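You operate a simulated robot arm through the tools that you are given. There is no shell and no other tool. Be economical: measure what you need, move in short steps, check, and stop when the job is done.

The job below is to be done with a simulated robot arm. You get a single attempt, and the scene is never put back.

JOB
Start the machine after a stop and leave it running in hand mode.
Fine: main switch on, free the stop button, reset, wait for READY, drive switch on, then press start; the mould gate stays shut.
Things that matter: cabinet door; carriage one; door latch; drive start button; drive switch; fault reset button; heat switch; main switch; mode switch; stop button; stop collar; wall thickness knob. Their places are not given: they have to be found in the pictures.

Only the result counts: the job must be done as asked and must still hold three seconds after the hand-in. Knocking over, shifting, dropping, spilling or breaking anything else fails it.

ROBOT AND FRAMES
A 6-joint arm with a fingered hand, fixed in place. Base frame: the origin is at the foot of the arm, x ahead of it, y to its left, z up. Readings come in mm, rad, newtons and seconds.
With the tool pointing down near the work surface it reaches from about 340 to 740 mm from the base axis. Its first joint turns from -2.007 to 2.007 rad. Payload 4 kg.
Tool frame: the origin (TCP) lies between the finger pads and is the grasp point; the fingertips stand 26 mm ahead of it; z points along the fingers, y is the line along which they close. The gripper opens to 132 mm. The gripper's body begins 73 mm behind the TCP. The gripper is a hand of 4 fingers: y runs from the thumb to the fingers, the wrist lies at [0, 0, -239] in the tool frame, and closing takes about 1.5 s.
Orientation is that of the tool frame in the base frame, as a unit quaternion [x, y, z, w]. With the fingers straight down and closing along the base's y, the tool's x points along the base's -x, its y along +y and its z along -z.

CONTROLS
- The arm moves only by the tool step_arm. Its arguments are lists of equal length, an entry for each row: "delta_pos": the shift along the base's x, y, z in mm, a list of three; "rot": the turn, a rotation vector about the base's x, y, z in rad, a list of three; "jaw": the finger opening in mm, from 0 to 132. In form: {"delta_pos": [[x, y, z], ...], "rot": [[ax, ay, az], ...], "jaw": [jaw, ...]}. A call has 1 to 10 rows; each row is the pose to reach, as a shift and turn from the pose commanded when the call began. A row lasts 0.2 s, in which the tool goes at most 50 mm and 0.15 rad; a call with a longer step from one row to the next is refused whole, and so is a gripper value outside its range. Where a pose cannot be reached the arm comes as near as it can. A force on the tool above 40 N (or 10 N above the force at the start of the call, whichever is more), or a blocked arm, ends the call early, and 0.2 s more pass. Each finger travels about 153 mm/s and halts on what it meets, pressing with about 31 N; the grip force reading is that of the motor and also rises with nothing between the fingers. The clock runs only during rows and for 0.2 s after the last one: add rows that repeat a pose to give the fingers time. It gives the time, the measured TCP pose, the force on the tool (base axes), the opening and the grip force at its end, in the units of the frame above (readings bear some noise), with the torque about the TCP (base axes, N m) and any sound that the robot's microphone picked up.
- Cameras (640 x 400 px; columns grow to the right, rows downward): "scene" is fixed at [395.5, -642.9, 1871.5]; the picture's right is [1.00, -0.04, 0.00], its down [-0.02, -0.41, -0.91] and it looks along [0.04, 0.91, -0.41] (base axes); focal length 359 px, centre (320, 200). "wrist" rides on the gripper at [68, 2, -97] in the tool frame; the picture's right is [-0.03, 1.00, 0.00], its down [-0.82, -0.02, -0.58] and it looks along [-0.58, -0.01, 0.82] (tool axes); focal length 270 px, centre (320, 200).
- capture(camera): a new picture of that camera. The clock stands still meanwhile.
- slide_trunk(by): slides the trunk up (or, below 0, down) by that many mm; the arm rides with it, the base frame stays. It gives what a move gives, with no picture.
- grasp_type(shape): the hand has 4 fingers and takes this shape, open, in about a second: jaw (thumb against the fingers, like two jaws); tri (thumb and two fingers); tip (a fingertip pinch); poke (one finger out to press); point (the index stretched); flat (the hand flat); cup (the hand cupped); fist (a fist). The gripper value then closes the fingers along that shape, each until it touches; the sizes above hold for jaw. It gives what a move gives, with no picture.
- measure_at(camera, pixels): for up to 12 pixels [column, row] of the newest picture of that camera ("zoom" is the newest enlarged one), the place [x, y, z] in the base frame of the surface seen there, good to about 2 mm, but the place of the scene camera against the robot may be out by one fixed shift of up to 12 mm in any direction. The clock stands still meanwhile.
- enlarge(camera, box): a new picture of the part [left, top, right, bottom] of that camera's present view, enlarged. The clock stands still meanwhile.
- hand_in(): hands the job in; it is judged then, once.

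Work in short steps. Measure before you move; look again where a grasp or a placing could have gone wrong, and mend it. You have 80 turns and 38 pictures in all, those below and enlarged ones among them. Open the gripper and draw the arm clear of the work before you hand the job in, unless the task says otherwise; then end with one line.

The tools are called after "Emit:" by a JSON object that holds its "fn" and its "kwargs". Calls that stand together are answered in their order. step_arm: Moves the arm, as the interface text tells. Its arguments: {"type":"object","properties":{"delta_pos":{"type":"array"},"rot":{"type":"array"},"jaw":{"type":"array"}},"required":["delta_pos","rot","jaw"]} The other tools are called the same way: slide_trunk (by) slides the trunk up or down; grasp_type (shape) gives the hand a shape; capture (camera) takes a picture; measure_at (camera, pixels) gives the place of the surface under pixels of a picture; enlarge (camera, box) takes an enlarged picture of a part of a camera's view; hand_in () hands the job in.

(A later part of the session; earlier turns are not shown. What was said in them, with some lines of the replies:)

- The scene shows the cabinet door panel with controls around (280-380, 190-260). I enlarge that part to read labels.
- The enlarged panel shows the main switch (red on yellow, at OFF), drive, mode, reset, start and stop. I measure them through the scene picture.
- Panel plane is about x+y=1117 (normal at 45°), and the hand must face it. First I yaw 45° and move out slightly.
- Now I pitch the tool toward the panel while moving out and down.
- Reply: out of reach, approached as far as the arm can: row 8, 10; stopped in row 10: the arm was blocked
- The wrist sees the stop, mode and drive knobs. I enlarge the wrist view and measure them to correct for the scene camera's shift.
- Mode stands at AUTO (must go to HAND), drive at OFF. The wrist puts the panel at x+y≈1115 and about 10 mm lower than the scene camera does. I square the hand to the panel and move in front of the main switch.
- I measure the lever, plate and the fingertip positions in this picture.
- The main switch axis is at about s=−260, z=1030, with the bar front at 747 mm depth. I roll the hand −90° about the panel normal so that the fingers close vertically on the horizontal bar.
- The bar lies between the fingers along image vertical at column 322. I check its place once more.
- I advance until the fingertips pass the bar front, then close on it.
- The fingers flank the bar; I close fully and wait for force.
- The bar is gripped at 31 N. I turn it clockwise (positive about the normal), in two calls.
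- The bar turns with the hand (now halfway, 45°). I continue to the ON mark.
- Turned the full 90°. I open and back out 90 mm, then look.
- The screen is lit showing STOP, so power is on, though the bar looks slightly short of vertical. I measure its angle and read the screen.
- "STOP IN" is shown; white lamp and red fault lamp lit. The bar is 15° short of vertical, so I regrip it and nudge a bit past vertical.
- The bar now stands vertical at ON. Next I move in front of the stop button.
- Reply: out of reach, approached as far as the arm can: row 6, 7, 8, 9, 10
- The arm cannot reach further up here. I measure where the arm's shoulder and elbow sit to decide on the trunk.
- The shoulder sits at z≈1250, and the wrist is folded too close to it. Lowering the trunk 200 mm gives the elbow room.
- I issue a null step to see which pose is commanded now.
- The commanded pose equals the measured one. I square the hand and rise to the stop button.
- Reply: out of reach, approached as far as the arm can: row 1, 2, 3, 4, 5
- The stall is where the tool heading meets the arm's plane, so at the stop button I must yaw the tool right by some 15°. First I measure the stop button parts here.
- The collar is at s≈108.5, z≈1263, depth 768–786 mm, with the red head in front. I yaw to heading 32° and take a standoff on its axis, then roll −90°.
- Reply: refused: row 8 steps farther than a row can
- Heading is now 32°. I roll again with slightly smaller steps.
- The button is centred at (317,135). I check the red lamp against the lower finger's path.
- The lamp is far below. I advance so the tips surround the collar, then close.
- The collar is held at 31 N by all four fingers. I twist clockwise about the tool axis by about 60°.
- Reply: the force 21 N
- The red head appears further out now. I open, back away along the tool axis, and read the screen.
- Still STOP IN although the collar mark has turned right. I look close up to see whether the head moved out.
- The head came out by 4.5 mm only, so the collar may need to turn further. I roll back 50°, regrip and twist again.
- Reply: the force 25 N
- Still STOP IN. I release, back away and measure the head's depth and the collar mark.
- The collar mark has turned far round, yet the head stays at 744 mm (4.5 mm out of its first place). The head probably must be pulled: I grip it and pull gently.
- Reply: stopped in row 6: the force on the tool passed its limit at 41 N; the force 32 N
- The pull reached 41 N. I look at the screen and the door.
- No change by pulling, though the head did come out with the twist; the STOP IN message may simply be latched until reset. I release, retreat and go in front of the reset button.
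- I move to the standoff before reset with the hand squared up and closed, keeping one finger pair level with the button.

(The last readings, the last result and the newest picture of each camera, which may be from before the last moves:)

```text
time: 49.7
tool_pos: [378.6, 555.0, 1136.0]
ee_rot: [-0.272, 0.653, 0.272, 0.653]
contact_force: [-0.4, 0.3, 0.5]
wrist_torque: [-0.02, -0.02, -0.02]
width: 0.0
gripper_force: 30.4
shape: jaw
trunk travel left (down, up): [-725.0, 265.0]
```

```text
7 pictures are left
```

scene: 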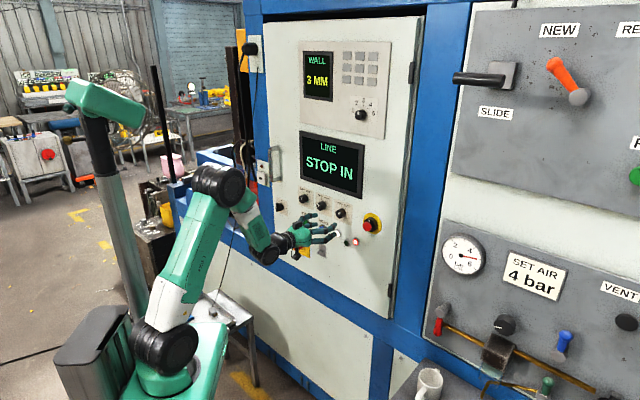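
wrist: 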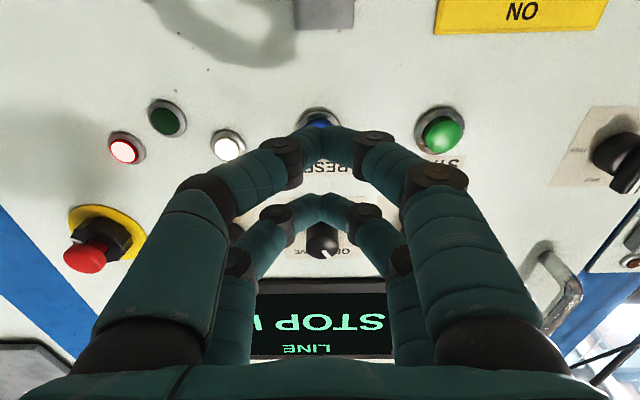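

Reset is at (320,121), start at (443,133), drive knob at (325,240), stop head at (87,257). I measure them.

Emit:
{"fn": "measure_at", "kwargs": {"camera": "wrist", "pixels": [[320, 122], [310, 122], [318, 112], [331, 122], [443, 133], [450, 122], [325, 240], [320, 245], [87, 257], [80, 258], [320, 140], [322, 205]]}}

```text
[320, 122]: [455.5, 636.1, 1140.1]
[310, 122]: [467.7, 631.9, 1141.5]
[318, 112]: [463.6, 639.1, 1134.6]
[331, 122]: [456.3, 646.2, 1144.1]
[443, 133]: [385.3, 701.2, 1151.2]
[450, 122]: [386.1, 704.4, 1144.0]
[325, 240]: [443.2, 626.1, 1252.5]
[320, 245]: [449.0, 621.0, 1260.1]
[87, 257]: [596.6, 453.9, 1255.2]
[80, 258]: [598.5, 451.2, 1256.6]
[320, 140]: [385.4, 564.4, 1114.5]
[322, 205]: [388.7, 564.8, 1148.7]
```

The stop head is out at 743 mm. I press reset with the upper finger pair, advancing slowly near contact.

Emit:
{"fn": "step_arm", "kwargs": {"delta_pos": [[20, 20, 0], [40, 40, 0], [56, 56, 0], [58, 58, 0], [60, 60, 0], [62, 62, 0], [63.5, 63.5, 0], [65, 65, 0], [66.5, 66.5, 0], [66.5, 66.5, 0]], "rot": [[0, 0, 0], [0, 0, 0], [0, 0, 0], [0, 0, 0], [0, 0, 0], [0, 0, 0], [0, 0, 0], [0, 0, 0], [0, 0, 0], [0, 0, 0]], "jaw": [0, 0, 0, 0, 0, 0, 0, 0, 0, 0]}}

```text
time: 51.9
tool_pos: [442.2, 620.6, 1138.2]
ee_rot: [-0.273, 0.652, 0.272, 0.652]
contact_force: [-12.8, -12.5, -4.2]
wrist_torque: [0.15, -0.15, 0.01]
width: 0.1
gripper_force: 30.1
shape: jaw
trunk travel left (down, up): [-725.0, 265.0]
heard: click
```

Contact with a click and 18 N. I back off and look at the screen.

Emit:
{"fn": "step_arm", "kwargs": {"delta_pos": [[-5, -5, 0], [-30, -30, 0], [-60, -60, 0], [-66, -66, -30], [-66, -66, -70]], "rot": [[0, 0, 0], [0, 0, 0], [0, 0, 0], [0, 0, 0], [0, 0, 0]], "jaw": [0, 0, 0, 0, 0]}}

Emit:
{"fn": "enlarge", "kwargs": {"camera": "scene", "box": [265, 125, 393, 265]}}

```text
time: 53.1
tool_pos: [377.9, 554.8, 1066.4]
ee_rot: [-0.272, 0.653, 0.271, 0.653]
contact_force: [0.5, 0.3, -0.6]
wrist_torque: [-0.01, -0.01, 0.0]
width: 0.0
gripper_force: 30.8
shape: jaw
trunk travel left (down, up): [-725.0, 265.0]
```

```text
2.86 times, centred on (329, 195) of scene
```

zoom: 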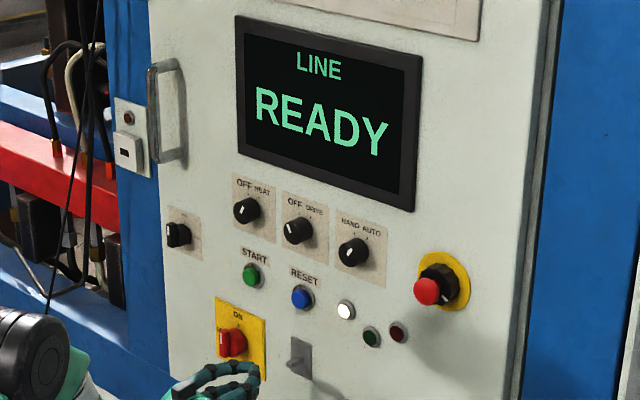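

READY shows. Now set the mode to HAND: I move in front of the mode knob (s≈−24, z≈1260), opening the fingers, with a 3° yaw to stay within reach.

Emit:
{"fn": "step_arm", "kwargs": {"delta_pos": [[14, -14, 38], [28, -28, 77], [43, -43, 116], [57, -57, 155], [71.5, -71.5, 194], [71.5, -71.5, 194]], "rot": [[0, 0, -0.01], [0, 0, -0.02], [0, 0, -0.03], [0, 0, -0.04], [0, 0, -0.05], [0, 0, -0.05]], "jaw": [20, 40, 60, 70, 70, 70]}}

Emit:
{"fn": "capture", "kwargs": {"camera": "wrist"}}

```text
time: 54.5
tool_pos: [449.9, 484.0, 1260.2]
ee_rot: [-0.255, 0.66, 0.254, 0.659]
contact_force: [0.8, -0.8, -0.4]
wrist_torque: [-0.01, 0.03, -0.03]
width: 69.5
gripper_force: 0.0
shape: jaw
trunk travel left (down, up): [-725.0, 265.0]
```

```text
5 pictures are left
```

wrist: 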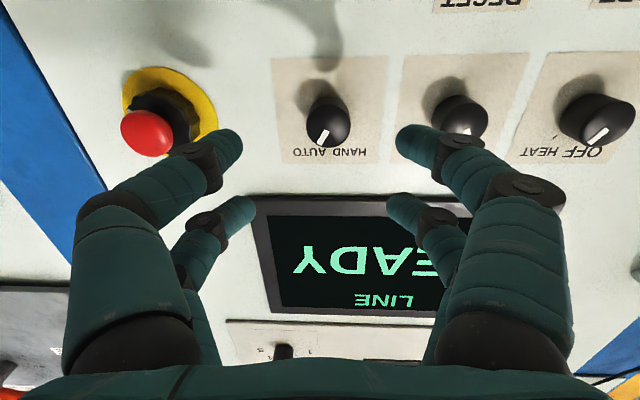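

I measure the mode and drive knobs from here.

Emit:
{"fn": "measure_at", "kwargs": {"camera": "wrist", "pixels": [[328, 126], [311, 124], [345, 122], [328, 108], [328, 140], [464, 120], [445, 112], [484, 116], [320, 192], [315, 144], [345, 148]]}}

```text
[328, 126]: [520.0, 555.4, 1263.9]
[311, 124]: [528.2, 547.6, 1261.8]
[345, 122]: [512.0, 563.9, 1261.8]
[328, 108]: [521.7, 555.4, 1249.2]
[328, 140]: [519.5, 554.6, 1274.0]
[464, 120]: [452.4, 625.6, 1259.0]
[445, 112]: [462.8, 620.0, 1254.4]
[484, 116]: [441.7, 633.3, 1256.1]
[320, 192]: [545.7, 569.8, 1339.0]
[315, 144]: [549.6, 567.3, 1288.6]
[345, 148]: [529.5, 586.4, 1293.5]
```

The mode knob is centred at s=−25, z=1261.5, front at 760 mm. I advance, grip and turn counter-clockwise.

Emit:
{"fn": "step_arm", "kwargs": {"delta_pos": [[21, 22, 1.3], [42, 44, 1.3], [63.3, 66.3, 1.3], [63.3, 66.3, 1.3], [63.3, 66.3, 1.3], [63.3, 66.3, 1.3], [63.3, 66.3, 1.3], [63.3, 66.3, 1.3]], "rot": [[0, 0, 0], [0, 0, 0], [0, 0, 0], [0, 0, 0], [0, 0, 0], [0, 0, 0], [0, 0, 0], [0, 0, 0]], "jaw": [70, 70, 70, 40, 15, 0, 0, 0]}}

Emit:
{"fn": "step_arm", "kwargs": {"delta_pos": [[0, 0, 0], [0, 0, 0], [0, 0, 0], [0, 0, 0], [0, 0, 0], [0, 0, 0], [0, 0, 0], [0, 0, 0], [0, 0, 0], [0, 0, 0]], "rot": [[-0.093, -0.093, 0], [-0.185, -0.185, 0], [-0.278, -0.278, 0], [-0.371, -0.371, 0], [-0.464, -0.464, 0], [-0.557, -0.557, 0], [-0.65, -0.65, 0], [-0.742, -0.742, 0], [-0.835, -0.835, 0], [-0.9, -0.9, 0]], "jaw": [0, 0, 0, 0, 0, 0, 0, 0, 0, 0]}}

```text
time: 56.3
tool_pos: [512.2, 548.4, 1262.2]
ee_rot: [-0.256, 0.659, 0.256, 0.659]
contact_force: [-0.3, 4.6, 3.2]
wrist_torque: [0.01, -0.08, 0.14]
width: 4.4
gripper_force: 30.7
shape: jaw
trunk travel left (down, up): [-725.0, 265.0]
```

```text
time: 58.5
tool_pos: [512.4, 549.9, 1260.3]
ee_rot: [-0.591, 0.36, -0.18, 0.699]
contact_force: [-2.4, -9.1, -7.5]
wrist_torque: [-0.07, 0.42, -0.21]
width: 2.9
gripper_force: 31.4
shape: jaw
trunk travel left (down, up): [-725.0, 265.0]
```

I release, back out and check the mode pointer.

Emit:
{"fn": "step_arm", "kwargs": {"delta_pos": [[0, 0, 0], [0, 0, 0], [0, 0, 0], [-25, -25, 0], [-50, -50, 0], [-70, -70, 0]], "rot": [[0, 0, 0], [0, 0, 0], [0, 0, 0], [0, 0, 0], [0, 0, 0], [0, 0, 0]], "jaw": [40, 70, 70, 70, 70, 70]}}

Emit:
{"fn": "capture", "kwargs": {"camera": "wrist"}}

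```text
time: 59.9
tool_pos: [441.9, 481.4, 1262.1]
ee_rot: [-0.59, 0.36, -0.179, 0.7]
contact_force: [-0.1, 0.4, -0.6]
wrist_torque: [0.01, -0.01, 0.02]
width: 69.4
gripper_force: 0.0
shape: jaw
trunk travel left (down, up): [-725.0, 265.0]
```

```text
4 pictures are left
```

wrist: 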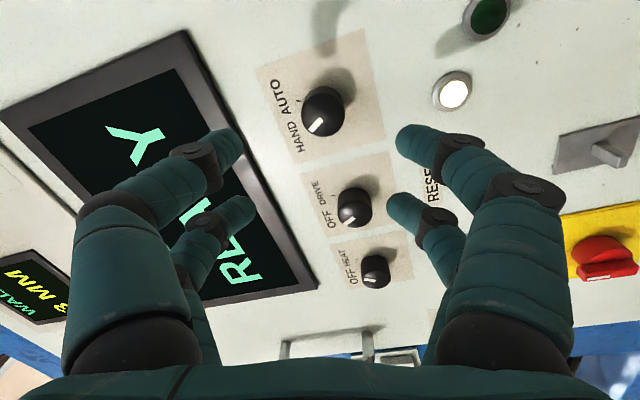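

Mode now points at HAND and READY remains. I move to the drive knob, grip it, and turn it clockwise.

Emit:
{"fn": "step_arm", "kwargs": {"delta_pos": [[-23, 23, -1], [-46, 46, -2], [-68, 68, -3], [-45, 91, -3], [-20, 116, -3], [2, 138, -3], [2, 138, -3], [2, 138, -3], [2, 138, -3], [2, 138, -3]], "rot": [[0, 0, 0], [0, 0, 0], [0, 0, 0], [0, 0, 0], [0, 0, 0], [0, 0, 0], [0, 0, 0], [0, 0, 0], [0, 0, 0], [0, 0, 0]], "jaw": [70, 70, 70, 70, 70, 70, 70, 40, 15, 0]}}

Emit:
{"fn": "step_arm", "kwargs": {"delta_pos": [[0, 0, 0], [0, 0, 0], [0, 0, 0]], "rot": [[0, 0, 0], [0, 0, 0], [0, 0, 0]], "jaw": [0, 0, 0]}}

Emit:
{"fn": "step_arm", "kwargs": {"delta_pos": [[0, 0, 0], [0, 0, 0], [0, 0, 0], [0, 0, 0], [0, 0, 0], [0, 0, 0], [0, 0, 0], [0, 0, 0], [0, 0, 0], [0, 0, 0]], "rot": [[0.093, 0.093, 0], [0.185, 0.185, 0], [0.278, 0.278, 0], [0.371, 0.371, 0], [0.464, 0.464, 0], [0.557, 0.557, 0], [0.65, 0.65, 0], [0.742, 0.742, 0], [0.835, 0.835, 0], [0.9, 0.9, 0]], "jaw": [0, 0, 0, 0, 0, 0, 0, 0, 0, 0]}}

```text
time: 62.1
tool_pos: [444.9, 619.1, 1258.5]
ee_rot: [-0.589, 0.359, -0.18, 0.701]
contact_force: [-2.3, 4.5, 4.1]
wrist_torque: [0.04, 0.02, 0.06]
width: 0.0
gripper_force: 31.1
shape: jaw
trunk travel left (down, up): [-725.0, 265.0]
```

```text
time: 62.9
tool_pos: [444.2, 617.9, 1258.5]
ee_rot: [-0.59, 0.36, -0.18, 0.7]
contact_force: [-3.7, 5.8, 5.5]
wrist_torque: [0.15, -0.01, 0.1]
width: 0.0
gripper_force: 31.2
shape: jaw
trunk travel left (down, up): [-725.0, 265.0]
```

```text
time: 65.1
tool_pos: [441.7, 619.5, 1262.5]
ee_rot: [-0.257, 0.657, 0.256, 0.661]
contact_force: [-12.5, 14.4, 19.5]
wrist_torque: [-0.08, -0.5, 0.61]
width: 0.3
gripper_force: 30.2
shape: jaw
trunk travel left (down, up): [-725.0, 265.0]
```

Width read 0, so the grip may have been off-centre. I release, back out and look.

Emit:
{"fn": "step_arm", "kwargs": {"delta_pos": [[0, 0, 0], [0, 0, 0], [0, 0, 0], [-25, -25, 0], [-50, -50, 0], [-72, -72, -5]], "rot": [[0, 0, 0], [0, 0, 0], [0, 0, 0], [0, 0, 0], [0, 0, 0], [0, 0, 0]], "jaw": [40, 70, 70, 70, 70, 70]}}

Emit:
{"fn": "capture", "kwargs": {"camera": "wrist"}}

```text
time: 66.5
tool_pos: [370.4, 545.9, 1254.0]
ee_rot: [-0.257, 0.659, 0.255, 0.66]
contact_force: [-0.2, -0.8, 0.4]
wrist_torque: [0.02, 0.01, 0.0]
width: 69.3
gripper_force: 0.1
shape: jaw
trunk travel left (down, up): [-725.0, 265.0]
```

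```text
3 pictures are left
```

wrist: 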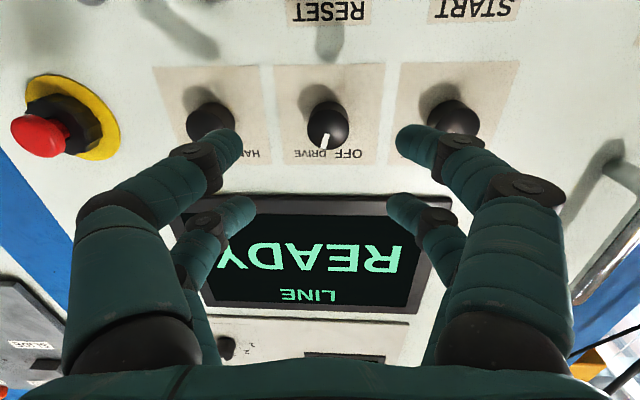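

The drive pointer is only about half-way. I measure the knob and pointer for a better regrip.

Emit:
{"fn": "measure_at", "kwargs": {"camera": "wrist", "pixels": [[328, 128], [311, 124], [346, 123], [328, 112], [328, 145], [324, 143], [326, 134], [315, 155], [340, 150]]}}

```text
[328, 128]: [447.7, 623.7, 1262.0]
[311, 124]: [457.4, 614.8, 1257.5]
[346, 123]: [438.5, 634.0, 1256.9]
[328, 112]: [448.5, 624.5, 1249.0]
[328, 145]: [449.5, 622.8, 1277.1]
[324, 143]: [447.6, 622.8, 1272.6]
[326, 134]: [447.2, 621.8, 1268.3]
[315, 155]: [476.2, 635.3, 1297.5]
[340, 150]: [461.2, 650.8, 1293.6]
```

Knob centre: s=−124.7, z=1262.5. I roll back about 43°, grip it properly centred and slightly deeper.

Emit:
{"fn": "step_arm", "kwargs": {"delta_pos": [[0, 0, 2], [0, 0, 4], [0, 0, 6], [0, 0, 8], [0, 0, 8], [0, 0, 8], [25, 26, 8], [50, 51, 8], [74, 76, 8], [74, 76, 8]], "rot": [[-0.09, -0.09, 0], [-0.18, -0.18, 0], [-0.27, -0.27, 0], [-0.36, -0.36, 0], [-0.45, -0.45, 0], [-0.53, -0.53, 0], [-0.53, -0.53, 0], [-0.53, -0.53, 0], [-0.53, -0.53, 0], [-0.53, -0.53, 0]], "jaw": [70, 70, 70, 70, 70, 70, 70, 70, 70, 70]}}

Emit:
{"fn": "step_arm", "kwargs": {"delta_pos": [[0, 0, 0], [0, 0, 0], [0, 0, 0], [0, 0, 0], [0, 0, 0]], "rot": [[0, 0, 0], [0, 0, 0], [0, 0, 0], [0, 0, 0], [0, 0, 0]], "jaw": [40, 15, 0, 0, 0]}}

```text
time: 68.7
tool_pos: [448.2, 622.2, 1259.5]
ee_rot: [-0.475, 0.509, 0.0, 0.718]
contact_force: [0.3, -0.5, -0.3]
wrist_torque: [-0.01, -0.04, -0.03]
width: 69.5
gripper_force: 0.0
shape: jaw
trunk travel left (down, up): [-725.0, 265.0]
```

```text
time: 69.9
tool_pos: [446.6, 622.4, 1260.8]
ee_rot: [-0.474, 0.508, 0.001, 0.719]
contact_force: [-1.8, 4.1, 5.3]
wrist_torque: [0.0, -0.05, 0.11]
width: 1.8
gripper_force: 30.9
shape: jaw
trunk travel left (down, up): [-725.0, 265.0]
```

Gripped with width 1.8. I turn clockwise by about 52°.

Emit:
{"fn": "step_arm", "kwargs": {"delta_pos": [[0, 0, 0], [0, 0, 0], [0, 0, 0], [0, 0, 0], [0, 0, 0], [0, 0, 0], [0, 0, 0], [0, 0, 0], [0, 0, 0]], "rot": [[0.075, 0.075, 0], [0.15, 0.15, 0], [0.225, 0.225, 0], [0.3, 0.3, 0], [0.375, 0.375, 0], [0.45, 0.45, 0], [0.525, 0.525, 0], [0.6, 0.6, 0], [0.65, 0.65, 0]], "jaw": [0, 0, 0, 0, 0, 0, 0, 0, 0]}}

Emit:
{"fn": "step_arm", "kwargs": {"delta_pos": [[0, 0, 0], [0, 0, 0], [0, 0, 0], [-25, -25, 0], [-50, -50, 0], [-72, -72, -5]], "rot": [[0, 0, 0], [0, 0, 0], [0, 0, 0], [0, 0, 0], [-0.04, -0.04, 0], [-0.1, -0.1, 0]], "jaw": [40, 70, 70, 70, 70, 70]}}

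Emit:
{"fn": "measure_at", "kwargs": {"camera": "wrist", "pixels": [[328, 128], [324, 143], [320, 140], [316, 135], [200, 125]]}}

```text
time: 71.9
tool_pos: [448.3, 621.6, 1262.1]
ee_rot: [-0.199, 0.682, 0.308, 0.633]
contact_force: [2.6, -2.0, 0.0]
wrist_torque: [-0.93, -1.16, -0.13]
width: 1.6
gripper_force: 31.2
shape: jaw
trunk travel left (down, up): [-725.0, 265.0]
```

```text
time: 73.3
tool_pos: [376.1, 547.5, 1258.0]
ee_rot: [-0.247, 0.663, 0.264, 0.655]
contact_force: [-0.3, 0.3, 0.0]
wrist_torque: [0.02, 0.0, -0.01]
width: 69.5
gripper_force: 0.0
shape: jaw
trunk travel left (down, up): [-725.0, 265.0]
```

```text
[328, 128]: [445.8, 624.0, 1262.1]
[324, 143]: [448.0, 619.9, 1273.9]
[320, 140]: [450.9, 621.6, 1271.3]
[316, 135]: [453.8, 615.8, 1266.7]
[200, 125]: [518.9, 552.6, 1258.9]
```

The end-stop torque (1.5 N m) shows the drive switch is fully over. Next I go before the start button with the fingers closed.

Emit:
{"fn": "step_arm", "kwargs": {"delta_pos": [[-14, 16, -25], [-28, 32, -50], [-42, 47, -75], [-56, 63, -100], [-67.4, 77.2, -123], [-67.4, 77.2, -123]], "rot": [[0, 0, 0.01], [-0.009, -0.01, 0.02], [-0.01, -0.012, 0.03], [-0.018, -0.02, 0.045], [-0.018, -0.02, 0.045], [-0.018, -0.02, 0.045]], "jaw": [50, 30, 10, 0, 0, 0]}}

Emit:
{"fn": "capture", "kwargs": {"camera": "wrist"}}

Emit:
{"fn": "measure_at", "kwargs": {"camera": "wrist", "pixels": [[318, 118], [308, 118], [330, 118], [318, 110], [322, 205], [320, 140]]}}

```text
time: 74.7
tool_pos: [308.4, 628.0, 1132.9]
ee_rot: [-0.27, 0.653, 0.27, 0.653]
contact_force: [0.6, 0.3, -0.4]
wrist_torque: [0.03, -0.02, -0.01]
width: 0.2
gripper_force: 31.4
shape: jaw
trunk travel left (down, up): [-725.0, 265.0]
```

```text
2 pictures are left
```

wrist: 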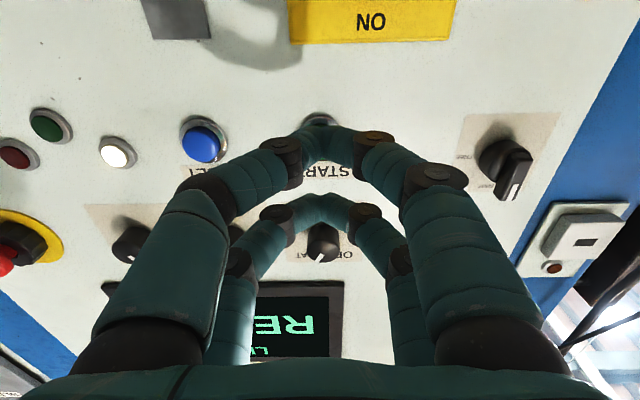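

```text
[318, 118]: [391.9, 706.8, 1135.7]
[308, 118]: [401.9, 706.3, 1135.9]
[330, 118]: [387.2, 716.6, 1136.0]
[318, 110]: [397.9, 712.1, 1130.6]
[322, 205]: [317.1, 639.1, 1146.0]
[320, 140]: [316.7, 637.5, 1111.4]
```

Start lies behind the upper finger pair at column 320; READY still shows. I press it.

Emit:
{"fn": "step_arm", "kwargs": {"delta_pos": [[20, 19, 2], [40, 39, 2], [56, 54, 2], [58, 56, 2], [60, 58, 2], [62, 60, 2], [63.5, 61.5, 2], [65, 63, 2], [66.5, 64.5, 2], [66.5, 64.5, 2]], "rot": [[0, 0, 0], [0, 0, 0], [0, 0, 0], [0, 0, 0], [0, 0, 0], [0, 0, 0], [0, 0, 0], [0, 0, 0], [0, 0, 0], [0, 0, 0]], "jaw": [0, 0, 0, 0, 0, 0, 0, 0, 0, 0]}}

Emit:
{"fn": "step_arm", "kwargs": {"delta_pos": [[-5, -5, 0], [-30, -30, 0], [-60, -60, 0], [-80, -80, -30], [-100, -100, -60], [-100, -100, -100]], "rot": [[0, 0, 0], [0, 0, 0], [0, 0, 0], [0, 0, 0], [0, 0, 0], [0, 0, 0]], "jaw": [0, 0, 0, 0, 0, 30]}}

Emit:
{"fn": "enlarge", "kwargs": {"camera": "scene", "box": [265, 125, 393, 265]}}

```text
time: 76.9
tool_pos: [372.7, 690.3, 1136.4]
ee_rot: [-0.269, 0.653, 0.27, 0.654]
contact_force: [-10.7, -14.0, -6.0]
wrist_torque: [0.14, -0.09, -0.04]
width: 0.1
gripper_force: 30.5
shape: jaw
trunk travel left (down, up): [-725.0, 265.0]
heard: click
```

```text
time: 78.3
tool_pos: [276.1, 589.6, 1037.3]
ee_rot: [-0.27, 0.653, 0.27, 0.654]
contact_force: [-0.6, -0.2, -0.1]
wrist_torque: [0.0, 0.01, 0.02]
width: 28.7
gripper_force: 0.1
shape: jaw
trunk travel left (down, up): [-725.0, 265.0]
```

```text
2.86 times, centred on (329, 195) of scene
```

zoom: 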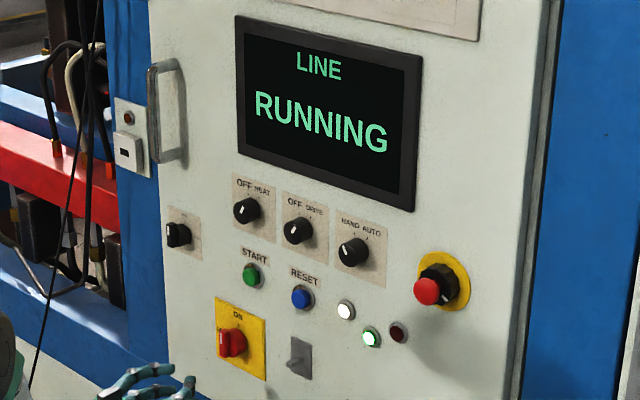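

RUNNING shows, the green lamp is lit, mode is at HAND, drive is on and heat is untouched. I open the hand, back further off, and then hand in.

Emit:
{"fn": "step_arm", "kwargs": {"delta_pos": [[-20, -20, 0], [-40, -40, 0], [-40, -40, 0]], "rot": [[0, 0, 0], [0, 0, 0], [0, 0, 0]], "jaw": [60, 100, 130]}}

Emit:
{"fn": "hand_in", "kwargs": {}}

```text
time: 79.1
tool_pos: [235.0, 548.6, 1038.9]
ee_rot: [-0.269, 0.653, 0.271, 0.654]
contact_force: [0.3, -0.2, 0.7]
wrist_torque: [0.03, 0.0, -0.01]
width: 129.6
gripper_force: 0.1
shape: jaw
trunk travel left (down, up): [-725.0, 265.0]
```

```text
The job is handed in.
```

The machine is running in hand mode: at the last look the screen read RUNNING, the green lamp was lit, and I had not touched the mould gate; the job is handed in.
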